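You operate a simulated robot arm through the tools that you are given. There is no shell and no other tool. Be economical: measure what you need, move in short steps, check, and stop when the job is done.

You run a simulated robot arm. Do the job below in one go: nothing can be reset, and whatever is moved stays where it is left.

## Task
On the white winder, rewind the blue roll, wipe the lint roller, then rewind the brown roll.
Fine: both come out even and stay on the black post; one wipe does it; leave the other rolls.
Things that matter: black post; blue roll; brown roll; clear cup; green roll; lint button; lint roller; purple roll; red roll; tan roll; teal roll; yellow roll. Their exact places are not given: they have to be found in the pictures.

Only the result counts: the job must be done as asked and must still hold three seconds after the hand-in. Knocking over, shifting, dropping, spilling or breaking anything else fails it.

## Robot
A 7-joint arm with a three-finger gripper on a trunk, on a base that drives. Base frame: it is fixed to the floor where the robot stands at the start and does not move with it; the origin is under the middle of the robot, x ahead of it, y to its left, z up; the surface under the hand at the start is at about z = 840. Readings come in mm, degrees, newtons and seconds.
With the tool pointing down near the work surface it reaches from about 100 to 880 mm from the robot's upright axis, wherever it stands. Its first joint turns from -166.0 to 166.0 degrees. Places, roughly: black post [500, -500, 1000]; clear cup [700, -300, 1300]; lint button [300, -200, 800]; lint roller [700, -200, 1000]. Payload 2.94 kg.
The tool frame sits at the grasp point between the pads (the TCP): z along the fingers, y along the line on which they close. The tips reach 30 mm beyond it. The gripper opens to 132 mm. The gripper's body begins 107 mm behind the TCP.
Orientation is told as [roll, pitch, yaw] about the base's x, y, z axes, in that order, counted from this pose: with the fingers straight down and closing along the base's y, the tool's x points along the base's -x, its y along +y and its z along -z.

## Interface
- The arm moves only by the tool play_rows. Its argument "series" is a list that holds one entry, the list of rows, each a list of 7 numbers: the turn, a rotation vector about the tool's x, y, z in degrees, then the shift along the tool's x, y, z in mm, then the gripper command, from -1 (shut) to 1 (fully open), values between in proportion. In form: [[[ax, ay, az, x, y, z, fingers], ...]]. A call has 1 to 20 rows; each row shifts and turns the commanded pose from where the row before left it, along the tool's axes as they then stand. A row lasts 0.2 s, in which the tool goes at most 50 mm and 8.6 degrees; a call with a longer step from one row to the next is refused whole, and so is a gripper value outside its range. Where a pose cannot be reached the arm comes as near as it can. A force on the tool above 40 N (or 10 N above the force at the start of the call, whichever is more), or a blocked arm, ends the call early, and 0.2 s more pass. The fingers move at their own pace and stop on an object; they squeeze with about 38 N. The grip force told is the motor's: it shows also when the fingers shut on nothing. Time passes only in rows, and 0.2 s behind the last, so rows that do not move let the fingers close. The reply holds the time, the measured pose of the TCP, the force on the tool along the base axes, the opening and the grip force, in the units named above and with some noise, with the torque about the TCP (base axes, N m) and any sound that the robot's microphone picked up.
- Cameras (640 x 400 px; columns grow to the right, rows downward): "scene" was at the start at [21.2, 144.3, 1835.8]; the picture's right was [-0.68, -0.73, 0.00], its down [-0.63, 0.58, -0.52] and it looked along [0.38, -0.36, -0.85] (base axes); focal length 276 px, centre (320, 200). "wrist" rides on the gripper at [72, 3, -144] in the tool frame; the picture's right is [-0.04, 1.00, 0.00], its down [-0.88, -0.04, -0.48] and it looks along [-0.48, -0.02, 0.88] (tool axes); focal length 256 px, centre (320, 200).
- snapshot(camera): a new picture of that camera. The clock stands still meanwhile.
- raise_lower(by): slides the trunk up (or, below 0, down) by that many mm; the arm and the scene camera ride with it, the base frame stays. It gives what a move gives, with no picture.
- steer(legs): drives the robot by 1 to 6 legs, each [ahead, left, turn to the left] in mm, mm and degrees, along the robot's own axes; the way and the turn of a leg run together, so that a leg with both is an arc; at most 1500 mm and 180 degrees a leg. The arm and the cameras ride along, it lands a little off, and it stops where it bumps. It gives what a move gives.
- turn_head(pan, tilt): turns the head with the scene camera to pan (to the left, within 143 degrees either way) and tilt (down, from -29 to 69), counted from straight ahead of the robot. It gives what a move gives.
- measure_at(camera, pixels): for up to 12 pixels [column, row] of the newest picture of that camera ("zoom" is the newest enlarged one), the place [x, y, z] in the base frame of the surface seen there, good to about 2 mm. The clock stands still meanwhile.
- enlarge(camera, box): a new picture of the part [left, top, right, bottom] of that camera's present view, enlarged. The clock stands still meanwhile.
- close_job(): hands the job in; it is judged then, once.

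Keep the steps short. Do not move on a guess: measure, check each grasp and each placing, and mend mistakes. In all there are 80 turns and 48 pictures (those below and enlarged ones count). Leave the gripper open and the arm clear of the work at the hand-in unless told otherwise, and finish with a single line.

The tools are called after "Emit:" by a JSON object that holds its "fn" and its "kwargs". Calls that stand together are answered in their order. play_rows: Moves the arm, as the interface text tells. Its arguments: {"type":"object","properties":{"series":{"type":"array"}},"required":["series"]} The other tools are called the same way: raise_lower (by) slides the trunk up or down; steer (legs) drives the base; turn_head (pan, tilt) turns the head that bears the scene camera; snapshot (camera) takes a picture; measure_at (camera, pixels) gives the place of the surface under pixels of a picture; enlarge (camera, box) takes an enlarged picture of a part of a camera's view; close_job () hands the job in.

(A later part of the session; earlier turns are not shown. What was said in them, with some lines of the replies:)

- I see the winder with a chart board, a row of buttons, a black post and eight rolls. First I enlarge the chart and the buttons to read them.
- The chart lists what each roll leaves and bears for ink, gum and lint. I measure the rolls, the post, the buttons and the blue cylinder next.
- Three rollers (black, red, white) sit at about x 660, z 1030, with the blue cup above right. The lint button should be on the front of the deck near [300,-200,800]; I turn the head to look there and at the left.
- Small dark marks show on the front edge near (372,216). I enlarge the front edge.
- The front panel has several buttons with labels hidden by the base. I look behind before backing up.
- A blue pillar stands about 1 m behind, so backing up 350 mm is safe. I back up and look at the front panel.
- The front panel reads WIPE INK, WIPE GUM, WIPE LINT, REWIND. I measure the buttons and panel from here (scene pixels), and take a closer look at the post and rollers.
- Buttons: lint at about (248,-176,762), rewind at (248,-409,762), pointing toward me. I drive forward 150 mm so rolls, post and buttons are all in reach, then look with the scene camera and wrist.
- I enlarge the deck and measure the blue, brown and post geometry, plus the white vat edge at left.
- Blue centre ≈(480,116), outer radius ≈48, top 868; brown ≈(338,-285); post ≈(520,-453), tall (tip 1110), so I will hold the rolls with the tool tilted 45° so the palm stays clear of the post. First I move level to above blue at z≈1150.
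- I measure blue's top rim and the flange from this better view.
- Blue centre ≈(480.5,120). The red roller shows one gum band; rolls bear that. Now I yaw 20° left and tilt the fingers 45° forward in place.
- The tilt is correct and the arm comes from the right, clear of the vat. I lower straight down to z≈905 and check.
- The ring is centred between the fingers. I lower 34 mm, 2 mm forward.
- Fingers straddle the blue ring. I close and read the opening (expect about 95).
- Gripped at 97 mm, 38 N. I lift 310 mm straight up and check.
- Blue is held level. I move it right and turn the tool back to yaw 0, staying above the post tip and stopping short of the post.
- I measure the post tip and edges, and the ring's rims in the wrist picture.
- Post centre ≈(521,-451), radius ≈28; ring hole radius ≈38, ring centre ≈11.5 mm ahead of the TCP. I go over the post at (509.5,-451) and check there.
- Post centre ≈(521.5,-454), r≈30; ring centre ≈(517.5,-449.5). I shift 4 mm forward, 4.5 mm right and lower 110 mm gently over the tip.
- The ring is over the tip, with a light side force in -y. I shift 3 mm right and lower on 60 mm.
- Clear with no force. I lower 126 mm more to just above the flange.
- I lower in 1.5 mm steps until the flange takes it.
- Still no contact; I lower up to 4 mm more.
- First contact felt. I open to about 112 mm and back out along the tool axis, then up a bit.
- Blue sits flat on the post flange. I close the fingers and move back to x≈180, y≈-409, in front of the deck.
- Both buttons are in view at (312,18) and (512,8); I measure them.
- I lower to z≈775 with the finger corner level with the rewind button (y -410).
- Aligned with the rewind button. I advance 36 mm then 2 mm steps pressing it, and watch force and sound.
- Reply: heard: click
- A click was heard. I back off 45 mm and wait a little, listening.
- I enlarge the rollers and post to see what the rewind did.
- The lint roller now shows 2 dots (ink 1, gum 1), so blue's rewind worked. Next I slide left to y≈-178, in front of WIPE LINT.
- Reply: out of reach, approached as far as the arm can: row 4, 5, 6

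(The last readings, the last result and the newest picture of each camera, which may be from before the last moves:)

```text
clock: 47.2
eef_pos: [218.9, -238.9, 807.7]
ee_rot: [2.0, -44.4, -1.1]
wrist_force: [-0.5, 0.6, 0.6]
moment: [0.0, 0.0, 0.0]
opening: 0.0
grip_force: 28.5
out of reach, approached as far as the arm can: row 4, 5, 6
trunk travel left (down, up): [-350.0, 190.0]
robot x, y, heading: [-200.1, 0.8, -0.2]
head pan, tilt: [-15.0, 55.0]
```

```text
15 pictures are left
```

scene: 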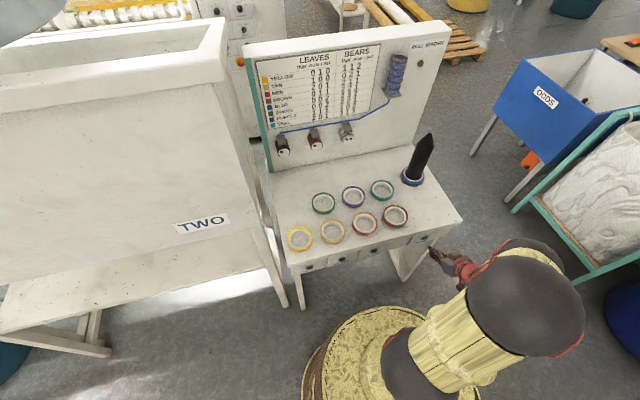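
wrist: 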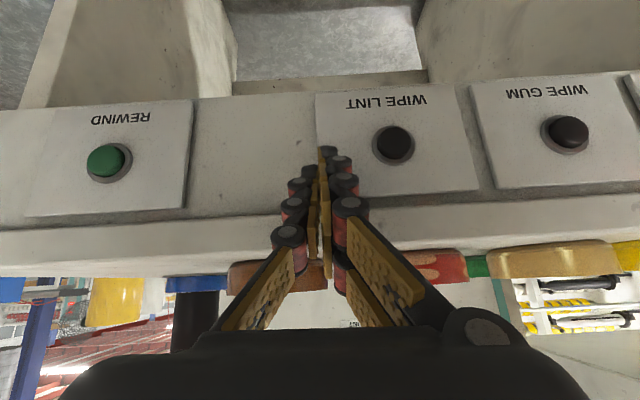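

The arm is too folded here (no contact made). I back the robot up 150 mm to give it room.

Emit:
{"fn": "steer", "kwargs": {"legs": [[-150, 0, 0]]}}

Emit:
{"fn": "play_rows", "kwargs": {"series": [[[0, 0, 0, 0, 0, 0, -1]]]}}

```text
clock: 48.6
eef_pos: [68.0, -239.1, 807.4]
ee_rot: [2.2, -44.4, -1.2]
wrist_force: [-0.1, 0.1, 0.2]
moment: [0.0, 0.02, 0.01]
opening: 0.0
grip_force: 28.6
trunk travel left (down, up): [-350.0, 190.0]
robot x, y, heading: [-353.5, -0.2, 0.1]
head pan, tilt: [-15.0, 55.0]
```

```text
clock: 49.0
eef_pos: [68.1, -239.2, 807.3]
ee_rot: [2.1, -44.4, -1.1]
wrist_force: [0.4, -0.1, 1.0]
moment: [0.03, 0.01, -0.01]
opening: 0.0
grip_force: 29.3
trunk travel left (down, up): [-350.0, 190.0]
robot x, y, heading: [-353.5, -1.5, -0.3]
head pan, tilt: [-15.0, 55.0]
```

I move forward 80 mm and see where the commanded pose stands.

Emit:
{"fn": "play_rows", "kwargs": {"series": [[[0, 0, 0, -28.3, 0, 28.3, -1], [0, 0, 0, -28.3, 0, 28.3, -1], [0, 0, 0, 0, 0, 0, -1]]]}}

```text
clock: 49.8
eef_pos: [149.3, -238.4, 809.2]
ee_rot: [2.0, -44.4, -1.1]
wrist_force: [-0.3, 0.3, 1.0]
moment: [0.02, 0.03, -0.01]
opening: 0.1
grip_force: 28.8
trunk travel left (down, up): [-350.0, 190.0]
robot x, y, heading: [-352.1, -0.7, -0.1]
head pan, tilt: [-15.0, 55.0]
```

Commands continue from the actual pose. I straighten slightly and go to (180,-178,776).

Emit:
{"fn": "play_rows", "kwargs": {"series": [[[0.6, -0.6, -2.2, 0, 0, 0, -1], [0, 0, 0, 1, 30, 22.2, -1], [0, 0, 0, 1, 30, 22.2, -1], [0, 0, 0, 0, 0, 0, -1]]]}}

Emit:
{"fn": "snapshot", "kwargs": {"camera": "wrist"}}

```text
clock: 50.8
eef_pos: [177.2, -179.4, 773.2]
ee_rot: [0.1, -44.8, 1.5]
wrist_force: [0.4, 0.4, -0.8]
moment: [0.02, -0.01, 0.02]
opening: 0.0
grip_force: 28.7
trunk travel left (down, up): [-350.0, 190.0]
robot x, y, heading: [-353.1, -0.9, -0.1]
head pan, tilt: [-15.0, 55.0]
```

```text
14 pictures are left
```

wrist: 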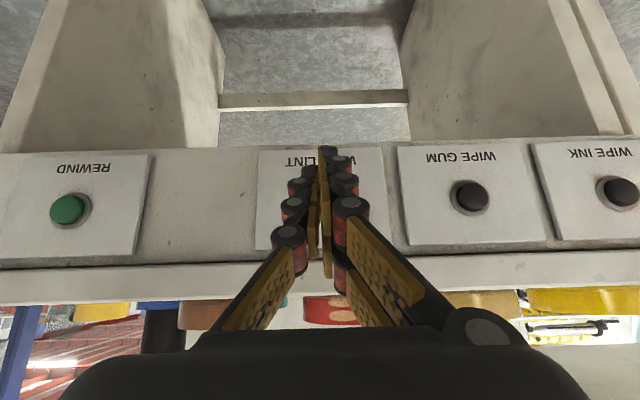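

Aligned at WIPE LINT. I press it the same way, then back off in the same call so it is pressed just once.

Emit:
{"fn": "play_rows", "kwargs": {"series": [[[0, 0, 0, -13.4, 0, 12, -1], [0, 0, 0, -13.4, 0, 12, -1], [0, 0, 0, -1.4, 0, 1.4, -1], [0, 0, 0, -1.4, 0, 1.4, -1], [0, 0, 0, -1.4, 0, 1.4, -1], [0, 0, 0, -1.4, 0, 1.4, -1], [0, 0, 0, 0, 0, 0, -1]]]}}

```text
clock: 52.4
eef_pos: [220.8, -177.0, 775.3]
ee_rot: [-0.7, -45.0, 2.0]
wrist_force: [-3.8, -0.3, 3.3]
moment: [-0.02, -0.07, 0.0]
opening: 0.0
grip_force: 28.7
trunk travel left (down, up): [-350.0, 190.0]
robot x, y, heading: [-356.2, -0.3, 0.2]
head pan, tilt: [-15.0, 55.0]
heard: click
```

Click heard. I back off 100 mm and look at the rollers.

Emit:
{"fn": "play_rows", "kwargs": {"series": [[[0, 0, 0, 23.6, 0, -23.6, -1], [0, 0, 0, 23.6, 0, -23.6, -1], [0, 0, 0, 23.6, 0, -23.6, -1], [0, 0, 0, 0, 0, 0, -1], [0, 0, 0, 0, 0, 0, -1]]]}}

Emit:
{"fn": "enlarge", "kwargs": {"camera": "scene", "box": [240, 20, 440, 150]}}

```text
clock: 53.6
eef_pos: [141.6, -197.6, 785.7]
ee_rot: [0.9, -44.5, 1.1]
wrist_force: [-0.3, 0.3, -0.5]
moment: [0.01, -0.01, 0.0]
opening: 0.0
grip_force: 28.8
out of reach, approached as far as the arm can: row 2, 3
trunk travel left (down, up): [-350.0, 190.0]
robot x, y, heading: [-351.2, -1.5, 0.1]
head pan, tilt: [-15.0, 55.0]
```

```text
3.08 times, centred on (340, 85) of scene
```

zoom: 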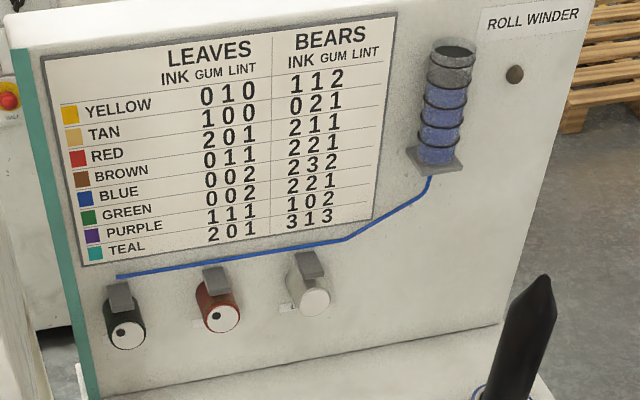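

Lint shows 0 dots now, and the cup dropped one mark. I raise the arm straight up ~320 mm before driving in.

Emit:
{"fn": "play_rows", "kwargs": {"series": [[[0, 0, 0, -28.3, 0, -28.3, 0.9], [0, 0, 0, -28.3, 0, -28.3, 0.9], [0, 0, 0, -28.3, 0, -28.3, 0.9], [0, 0, 0, -28.3, 0, -28.3, 0.9], [0, 0, 0, -28.3, 0, -28.3, 0.9], [0, 0, 0, -28.3, 0, -28.3, 0.9], [0, 0, 0, -28.3, 0, -28.3, 0.9], [0, 0, 0, -28.3, 0, -28.3, 0.9], [0, 0, 0, 0, 0, 0, 0.9]]]}}

Emit:
{"fn": "steer", "kwargs": {"legs": [[150, 0, 0]]}}

```text
clock: 55.6
eef_pos: [139.1, -195.3, 1105.7]
ee_rot: [-0.6, -45.0, 1.9]
wrist_force: [0.7, 0.3, 0.6]
moment: [0.02, 0.0, 0.0]
opening: 125.2
grip_force: 0.1
trunk travel left (down, up): [-350.0, 190.0]
robot x, y, heading: [-351.8, 2.7, -0.2]
head pan, tilt: [-15.0, 55.0]
```

```text
clock: 57.0
eef_pos: [289.4, -194.6, 1105.1]
ee_rot: [-0.7, -45.0, 2.1]
wrist_force: [-0.3, -0.6, -0.6]
moment: [0.02, 0.04, -0.02]
opening: 125.4
grip_force: 0.1
trunk travel left (down, up): [-350.0, 190.0]
robot x, y, heading: [-205.5, -0.9, -0.0]
head pan, tilt: [-15.0, 55.0]
```

I straighten the small yaw error and move toward above brown, TCP ≈(326,-285,1000), then look.

Emit:
{"fn": "play_rows", "kwargs": {"series": [[[0.8, 0, 1.4, 0, 0, 0, 0.9], [0, 0, 0, 12, -22.5, 25, 0.9], [0, 0, 0, 12, -22.5, 25, 0.9], [0, 0, 0, 12, -22.5, 25, 0.9], [0, 0, 0, 12, -22.5, 25, 0.9], [0, 0, 0, 0, 0, 0, 0.9]]]}}

Emit:
{"fn": "snapshot", "kwargs": {"camera": "wrist"}}

```text
clock: 58.4
eef_pos: [324.8, -283.7, 1000.6]
ee_rot: [-0.1, -45.0, 0.1]
wrist_force: [0.1, -0.3, -0.5]
moment: [0.02, 0.0, -0.01]
opening: 125.1
grip_force: 0.2
trunk travel left (down, up): [-350.0, 190.0]
robot x, y, heading: [-203.7, 1.1, -0.1]
head pan, tilt: [-15.0, 55.0]
```

```text
12 pictures are left
```

wrist: 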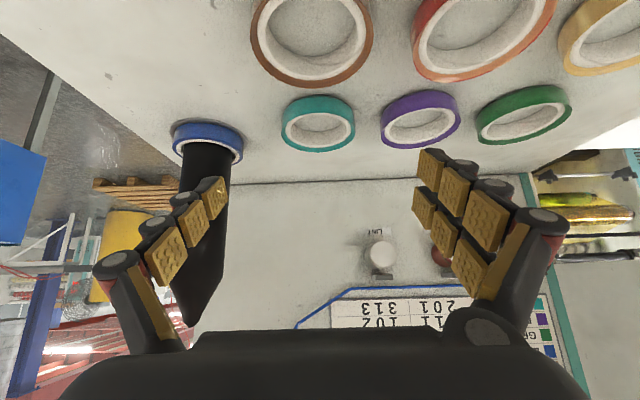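

Emit:
{"fn": "measure_at", "kwargs": {"camera": "wrist", "pixels": [[253, 32], [371, 34], [312, 84], [257, 32], [367, 34], [312, 80], [312, 50], [172, 135], [242, 150], [209, 163]]}}

```text
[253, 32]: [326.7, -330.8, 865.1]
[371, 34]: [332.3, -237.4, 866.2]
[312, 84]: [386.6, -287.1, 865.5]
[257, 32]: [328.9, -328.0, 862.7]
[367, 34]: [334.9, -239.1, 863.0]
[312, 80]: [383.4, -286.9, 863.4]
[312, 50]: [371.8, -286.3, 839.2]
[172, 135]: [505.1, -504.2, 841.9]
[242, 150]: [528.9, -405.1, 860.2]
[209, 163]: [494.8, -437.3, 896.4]
```

Brown centre ≈(338.5,-285). I lower to z≈872 around it.

Emit:
{"fn": "play_rows", "kwargs": {"series": [[[0, 0, 0, 17.5, -0.5, 17.5, 0.9], [0, 0, 0, 17.5, -0.5, 17.5, 0.9], [0, 0, 0, 17.5, -0.5, 17.5, 0.9], [0, 0, 0, 17.5, 0, 17.5, 0.9], [0, 0, 0, 12, 0, 12, 0.9], [0, 0, 0, 8, 0, 9.5, 0.9], [0, 0, 0, 0, 0, 0, 0.9]]]}}

Emit:
{"fn": "snapshot", "kwargs": {"camera": "wrist"}}

```text
clock: 60.0
eef_pos: [327.1, -286.8, 872.5]
ee_rot: [-0.1, -45.0, 0.1]
wrist_force: [0.9, -0.5, -0.7]
moment: [-0.01, 0.01, 0.01]
opening: 125.4
grip_force: 0.1
trunk travel left (down, up): [-350.0, 190.0]
robot x, y, heading: [-206.0, 2.5, 0.1]
head pan, tilt: [-15.0, 55.0]
```

```text
11 pictures are left
```

wrist: 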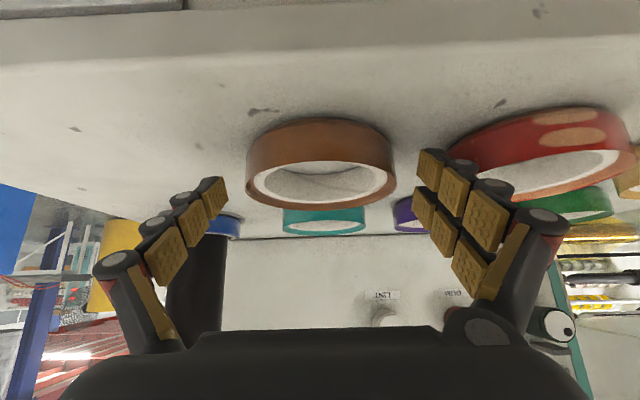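

Brown is centred. I close on it, then lift 310 mm.

Emit:
{"fn": "play_rows", "kwargs": {"series": [[[0, 0, 0, 0, 0, 0, -1], [0, 0, 0, 0, 0, 0, -1], [0, 0, 0, 0, 0, 0, -1], [0, 0, 0, 0, 0, 0, -1], [0, 0, 0, 0, 0, 0, -1]]]}}

Emit:
{"fn": "play_rows", "kwargs": {"series": [[[0, 0, 0, -10, 0, -10, -1], [0, 0, 0, -23.2, 0, -23.2, -1], [0, 0, 0, -31, 0, -31, -1], [0, 0, 0, -31, 0, -31, -1], [0, 0, 0, -31, 0, -31, -1], [0, 0, 0, -31, 0, -31, -1], [0, 0, 0, -31, 0, -31, -1], [0, 0, 0, -31, 0, -31, -1], [0, 0, 0, 0, 0, 0, -1]]]}}

```text
clock: 61.2
eef_pos: [326.6, -287.6, 873.3]
ee_rot: [-0.1, -45.2, 0.1]
wrist_force: [-0.5, 0.5, 2.3]
moment: [0.01, 0.06, 0.03]
opening: 98.1
grip_force: 38.5
trunk travel left (down, up): [-350.0, 190.0]
robot x, y, heading: [-203.7, -0.0, 0.0]
head pan, tilt: [-15.0, 55.0]
```

```text
clock: 63.2
eef_pos: [330.4, -286.8, 1182.9]
ee_rot: [-0.1, -45.0, 0.1]
wrist_force: [-0.2, 0.3, -0.5]
moment: [0.02, -0.01, -0.03]
opening: 98.3
grip_force: 37.9
trunk travel left (down, up): [-350.0, 190.0]
robot x, y, heading: [-203.8, -1.6, 0.1]
head pan, tilt: [-15.0, 55.0]
```

Held at 98 mm. I carry it over the post to (510,-456,1183) and check.

Emit:
{"fn": "play_rows", "kwargs": {"series": [[[0, 0, 0, -18.2, -24.1, 18.2, -1], [0, 0, 0, -18.2, -24.1, 18.2, -1], [0, 0, 0, -18.2, -24.1, 18.2, -1], [0, 0, 0, -18.2, -24.1, 18.2, -1], [0, 0, 0, -18.2, -24.1, 18.2, -1], [0, 0, 0, -18.2, -24.1, 18.2, -1], [0, 0, 0, -18.2, -24.1, 18.2, -1], [0, 0, 0, 0, 0, 0, -1], [0, 0, 0, 0, 0, 0, -1]]]}}

Emit:
{"fn": "snapshot", "kwargs": {"camera": "wrist"}}

Emit:
{"fn": "measure_at", "kwargs": {"camera": "wrist", "pixels": [[321, 207], [321, 208], [300, 10], [320, 10], [285, 20], [345, 20]]}}

```text
clock: 65.2
eef_pos: [507.8, -454.4, 1180.7]
ee_rot: [0.0, -45.0, 0.1]
wrist_force: [-0.2, -0.4, 0.2]
moment: [0.02, 0.0, 0.0]
opening: 98.1
grip_force: 37.6
trunk travel left (down, up): [-350.0, 190.0]
robot x, y, heading: [-201.5, -1.7, -0.0]
head pan, tilt: [-15.0, 55.0]
```

```text
10 pictures are left
```

wrist: 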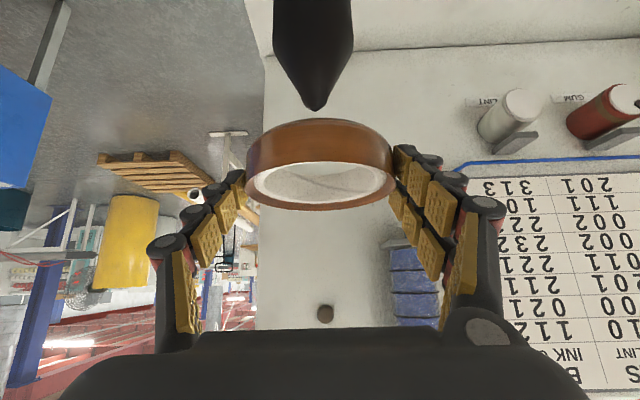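

```text
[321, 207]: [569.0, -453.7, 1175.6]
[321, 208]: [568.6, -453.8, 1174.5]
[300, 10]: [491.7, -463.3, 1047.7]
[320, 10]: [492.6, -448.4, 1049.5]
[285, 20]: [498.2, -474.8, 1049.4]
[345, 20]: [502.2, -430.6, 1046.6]
```

Ring centre ≈(520.3,-454); I shift 2 mm right, 1 mm forward and lower 160 mm over the post.

Emit:
{"fn": "play_rows", "kwargs": {"series": [[[0, 0, 0, -0.7, -2, 0.7, -1], [0, 0, 0, 0, 0, 0, -1], [0, 0, 0, 14, 0, 14, -1], [0, 0, 0, 14, 0, 14, -1], [0, 0, 0, 14, 0, 14, -1], [0, 0, 0, 14, 0, 14, -1], [0, 0, 0, 14, 0, 14, -1], [0, 0, 0, 14, 0, 14, -1], [0, 0, 0, 14, 0, 14, -1], [0, 0, 0, 14, 0, 14, -1], [0, 0, 0, 0, 0, 0, -1]]]}}

Emit:
{"fn": "snapshot", "kwargs": {"camera": "wrist"}}

```text
clock: 67.6
eef_pos: [507.8, -456.8, 1023.9]
ee_rot: [-0.1, -45.0, 0.1]
wrist_force: [-0.1, -0.3, -1.2]
moment: [0.0, -0.01, 0.03]
opening: 98.5
grip_force: 37.9
trunk travel left (down, up): [-350.0, 190.0]
robot x, y, heading: [-205.0, -1.4, -0.0]
head pan, tilt: [-15.0, 55.0]
```

```text
9 pictures are left
```

wrist: 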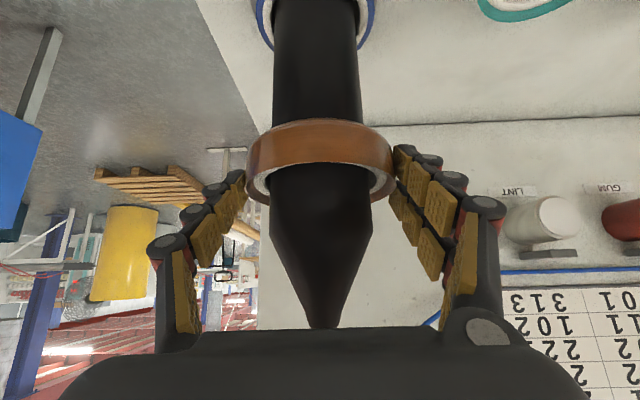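

The post passes cleanly through. I lower 110 mm, then small steps until brown rests on blue.

Emit:
{"fn": "play_rows", "kwargs": {"series": [[[0, 0, 0, 15.5, 0, 15.5, -1], [0, 0, 0, 15.5, 0, 15.5, -1], [0, 0, 0, 15.5, 0, 15.5, -1], [0, 0, 0, 15.5, 0, 15.5, -1], [0, 0, 0, 15.5, 0, 15.5, -1], [0, 0, 0, 0, 0, 0, -1], [0, 0, 0, 1, 0, 1, -1], [0, 0, 0, 1, 0, 1, -1], [0, 0, 0, 1, 0, 1, -1], [0, 0, 0, 0, 0, 0, -1]]]}}

Emit:
{"fn": "snapshot", "kwargs": {"camera": "wrist"}}

```text
clock: 69.8
eef_pos: [508.4, -457.1, 911.4]
ee_rot: [-0.1, -45.0, 0.1]
wrist_force: [-0.7, 0.0, -1.1]
moment: [-0.03, 0.01, -0.02]
opening: 98.3
grip_force: 38.3
trunk travel left (down, up): [-350.0, 190.0]
robot x, y, heading: [-206.4, 2.7, -0.1]
head pan, tilt: [-15.0, 55.0]
```

```text
8 pictures are left
```

wrist: 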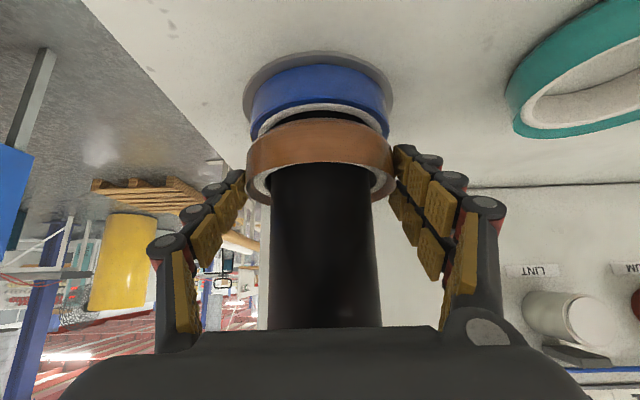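

Emit:
{"fn": "play_rows", "kwargs": {"series": [[[0, 0, 0, 1.4, 0, 1.4, -1], [0, 0, 0, 1.4, 0, 1.4, -1], [0, 0, 0, 0.7, 0, 0.7, -1], [0, 0, 0, 0.7, 0, 0.7, -1], [0, 0, 0, 0, 0, 0, -1]]]}}

```text
clock: 71.0
eef_pos: [509.1, -457.2, 904.3]
ee_rot: [-0.1, -44.9, 0.0]
wrist_force: [0.5, -0.2, -0.3]
moment: [0.01, 0.02, 0.04]
opening: 98.3
grip_force: 37.9
trunk travel left (down, up): [-350.0, 190.0]
robot x, y, heading: [-204.7, -2.0, -0.3]
head pan, tilt: [-15.0, 55.0]
```

No contact yet; I go on in 1 mm steps.

Emit:
{"fn": "play_rows", "kwargs": {"series": [[[0, 0, 0, 0.7, 0, 0.7, -1], [0, 0, 0, 0.7, 0, 0.7, -1], [0, 0, 0, 0, 0, 0, -1]]]}}

```text
clock: 71.8
eef_pos: [508.9, -457.6, 902.2]
ee_rot: [-0.1, -45.0, 0.1]
wrist_force: [-0.1, 0.6, -1.2]
moment: [0.02, -0.03, 0.02]
opening: 97.9
grip_force: 37.9
trunk travel left (down, up): [-350.0, 190.0]
robot x, y, heading: [-204.9, 1.5, -0.2]
head pan, tilt: [-15.0, 55.0]
```

Emit:
{"fn": "play_rows", "kwargs": {"series": [[[0, 0, 0, 0.7, 0, 0.7, -1], [0, 0, 0, 0.7, 0, 0.7, -1], [0, 0, 0, 0, 0, 0, -1]]]}}

```text
clock: 72.6
eef_pos: [508.3, -457.9, 900.7]
ee_rot: [-0.1, -45.1, 0.2]
wrist_force: [0.5, 0.1, -0.3]
moment: [0.02, -0.01, 0.03]
opening: 98.2
grip_force: 38.0
trunk travel left (down, up): [-350.0, 190.0]
robot x, y, heading: [-203.7, -0.3, -0.3]
head pan, tilt: [-15.0, 55.0]
```

Emit:
{"fn": "play_rows", "kwargs": {"series": [[[0, 0, 0, 0.7, 0, 0.7, -1], [0, 0, 0, 0.7, 0, 0.7, -1], [0, 0, 0, 0, 0, 0, -1]]]}}

Emit:
{"fn": "enlarge", "kwargs": {"camera": "wrist", "box": [220, 40, 420, 220]}}

```text
clock: 73.4
eef_pos: [508.4, -457.6, 900.8]
ee_rot: [-0.2, -45.1, 0.1]
wrist_force: [-1.5, 0.0, 5.1]
moment: [0.11, 0.19, 0.02]
opening: 98.2
grip_force: 37.9
trunk travel left (down, up): [-350.0, 190.0]
robot x, y, heading: [-200.5, 2.2, 0.2]
head pan, tilt: [-15.0, 55.0]
```

```text
2.22 times, centred on (320, 130) of wrist
```

zoom: 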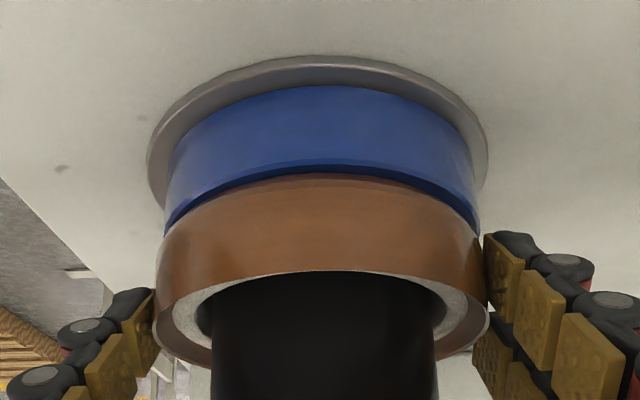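

Brown rests on blue (5 N). I open and back out as before.

Emit:
{"fn": "play_rows", "kwargs": {"series": [[[0, 0, 0, 0, 0, 0, 0.7], [0, 0, 0, 0, 0, 0, 0.7], [0, 0, 0, 0, 0, 0, 0.7], [0, 0, 0, 0, 0, -20, 0.7], [0, 0, 0, 0, 0, -40, 0.7], [0, 0, 0, 0, 0, -40, 0.7], [0, 0, 0, 0, 0, -40, 0.7], [0, 0, 0, 0, 0, -40, 0.7], [0, 0, 0, 0, 0, 0, 0.7]]]}}

Emit:
{"fn": "snapshot", "kwargs": {"camera": "wrist"}}

```text
clock: 75.4
eef_pos: [379.8, -455.8, 1023.6]
ee_rot: [-0.1, -45.0, 0.2]
wrist_force: [0.2, -0.9, 0.8]
moment: [0.02, -0.05, -0.01]
opening: 112.0
grip_force: 0.0
trunk travel left (down, up): [-350.0, 190.0]
robot x, y, heading: [-204.9, -1.1, -0.1]
head pan, tilt: [-15.0, 55.0]
```

```text
6 pictures are left
```

wrist: 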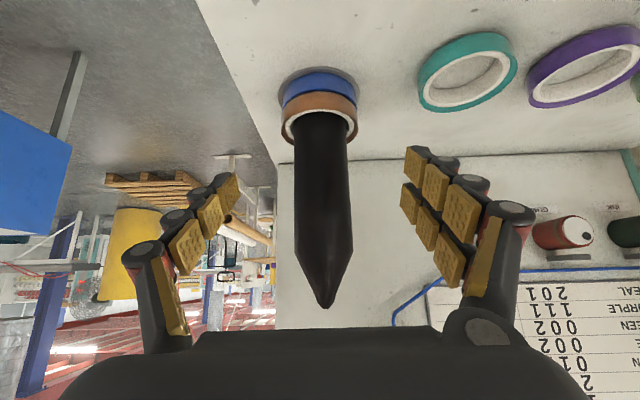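

Both rolls sit flat on the post. I close, move back to x≈177, y≈-410, then down to z≈775 at the rewind button.

Emit:
{"fn": "play_rows", "kwargs": {"series": [[[0, 0, 0, 23.9, 7.6, -23.9, -1], [0, 0, 0, 23.9, 7.6, -23.9, -1], [0, 0, 0, 23.9, 7.6, -23.9, -1], [0, 0, 0, 23.9, 7.6, -23.9, -1], [0, 0, 0, 23.9, 7.6, -23.9, -1], [0, 0, 0, 23.9, 7.6, -23.9, -1], [0, 0, 0, 0, 0, 0, -1], [0, 0, 0, 25.1, 0, 25.1, -1], [0, 0, 0, 25.1, 0, 25.1, -1], [0, 0, 0, 25.1, 0, 25.1, -1], [0, 0, 0, 25.1, 0, 25.1, -1], [0, 0, 0, 25.1, 0, 25.1, -1], [0, 0, 0, 25.1, 0, 25.1, -1], [0, 0, 0, 25.1, 0, 25.1, -1], [0, 0, 0, 0, 0, 0, -1]]]}}

Emit:
{"fn": "snapshot", "kwargs": {"camera": "wrist"}}

```text
clock: 78.6
eef_pos: [177.1, -413.2, 776.4]
ee_rot: [-0.1, -44.9, 0.1]
wrist_force: [0.6, 0.2, -0.1]
moment: [-0.02, 0.0, 0.02]
opening: 0.0
grip_force: 28.5
trunk travel left (down, up): [-350.0, 190.0]
robot x, y, heading: [-199.0, 0.2, 0.1]
head pan, tilt: [-15.0, 55.0]
```

```text
5 pictures are left
```

wrist: 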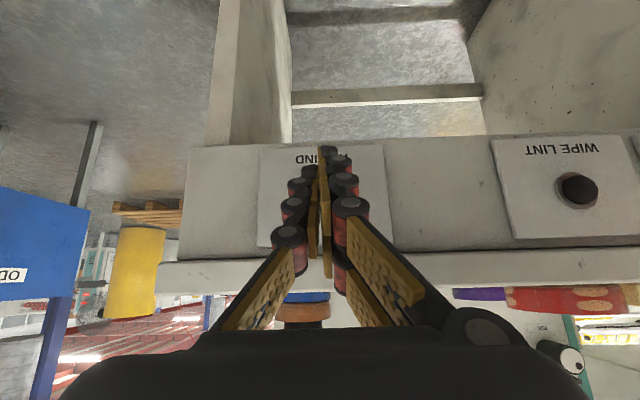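

Same pose as before; I press rewind with a 2 mm left and 1 mm down correction.

Emit:
{"fn": "play_rows", "kwargs": {"series": [[[0, 0, 0, -12.2, 1, 13.2, -1], [0, 0, 0, -12.7, 1, 12.7, -1], [0, 0, 0, -1.4, 0, 1.4, -1], [0, 0, 0, -1.4, 0, 1.4, -1], [0, 0, 0, -1.4, 0, 1.4, -1], [0, 0, 0, -1.4, 0, 1.4, -1], [0, 0, 0, 0, 0, 0, -1]]]}}

```text
clock: 80.2
eef_pos: [220.6, -410.3, 776.3]
ee_rot: [-0.1, -45.0, 0.1]
wrist_force: [-2.3, -0.3, 0.9]
moment: [-0.02, -0.03, 0.01]
opening: 0.0
grip_force: 28.6
trunk travel left (down, up): [-350.0, 190.0]
robot x, y, heading: [-205.9, -0.8, 0.1]
head pan, tilt: [-15.0, 55.0]
heard: click
```

Click heard. I back off, open the gripper, wait, and look at the rollers.

Emit:
{"fn": "play_rows", "kwargs": {"series": [[[0, 0, 0, 14.1, 0, -14.1, -1], [0, 0, 0, 14.1, 0, -14.1, -1], [0, 0, 0, 0, 0, 0, -1], [0, 0, 0, 0, 0, 0, -1], [0, 0, 0, 0, 0, 0, -1], [0, 0, 0, 0, 0, 0, -1], [0, 0, 0, 0, 0, 0, -1], [0, 0, 0, 0, 0, 0, -1]]]}}

Emit:
{"fn": "enlarge", "kwargs": {"camera": "scene", "box": [265, 45, 465, 245]}}

```text
clock: 82.0
eef_pos: [181.5, -410.4, 777.1]
ee_rot: [-0.1, -44.9, 0.1]
wrist_force: [1.0, -0.4, 0.1]
moment: [-0.04, -0.02, 0.02]
opening: 0.0
grip_force: 28.7
trunk travel left (down, up): [-350.0, 190.0]
robot x, y, heading: [-205.0, 0.4, -0.0]
head pan, tilt: [-15.0, 55.0]
```

```text
2.00 times, centred on (365, 145) of scene
```

zoom: 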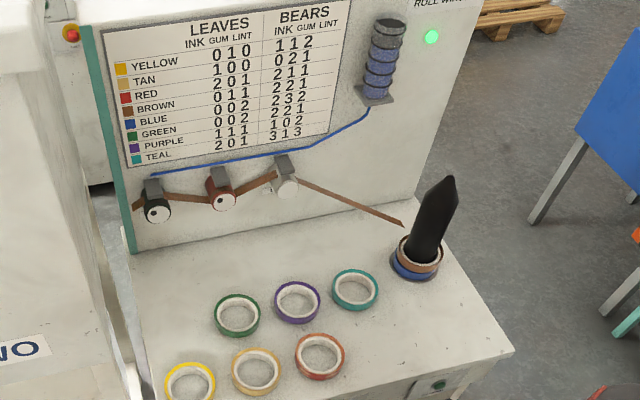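

The rewind is running (green lamp, brown tape across the rollers). I raise the arm clear, open the gripper and wait.

Emit:
{"fn": "play_rows", "kwargs": {"series": [[[0, 0, 0, -25, 0, -25, -1], [0, 0, 0, -25, 0, -25, -1], [0, 0, 0, -25, 0, -25, -1], [0, 0, 0, -25, 0, -25, 0], [0, 0, 0, -25, 0, -25, 1], [0, 0, 0, -25, 0, -25, 1], [0, 0, 0, -25, 0, -25, 1], [0, 0, 0, 0, 0, 0, 1], [0, 0, 0, 0, 0, 0, 1], [0, 0, 0, 0, 0, 0, 1], [0, 0, 0, 0, 0, 0, 1], [0, 0, 0, 0, 0, 0, 1], [0, 0, 0, 0, 0, 0, 1], [0, 0, 0, 0, 0, 0, 1], [0, 0, 0, 0, 0, 0, 1], [0, 0, 0, 0, 0, 0, 1]]]}}

Emit:
{"fn": "enlarge", "kwargs": {"camera": "scene", "box": [265, 45, 465, 245]}}

```text
clock: 85.4
eef_pos: [181.1, -409.6, 1026.9]
ee_rot: [-0.1, -45.0, 0.1]
wrist_force: [-0.3, -0.1, -0.1]
moment: [-0.01, -0.04, 0.01]
opening: 131.8
grip_force: 0.0
trunk travel left (down, up): [-350.0, 190.0]
robot x, y, heading: [-206.3, 1.8, 0.3]
head pan, tilt: [-15.0, 55.0]
```

```text
2.00 times, centred on (365, 145) of scene
```

zoom: 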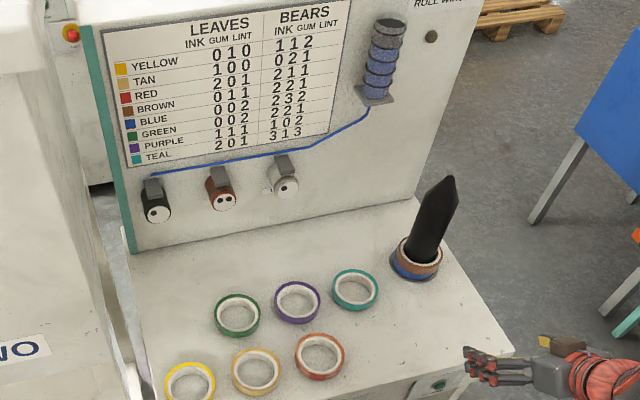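

The lamp is off, gum now shows 2 dots and lint 1 (brown's leavings), and blue and brown sit evenly on the post. The other rolls have not moved and the arm is clear with the gripper open, so I hand in.

Emit:
{"fn": "close_job", "kwargs": {}}

```text
The job is handed in.
```

The blue roll was rewound, the lint roller wiped once and the brown roll rewound; both rolls look even and sit on the black post, and the other rolls were left alone.
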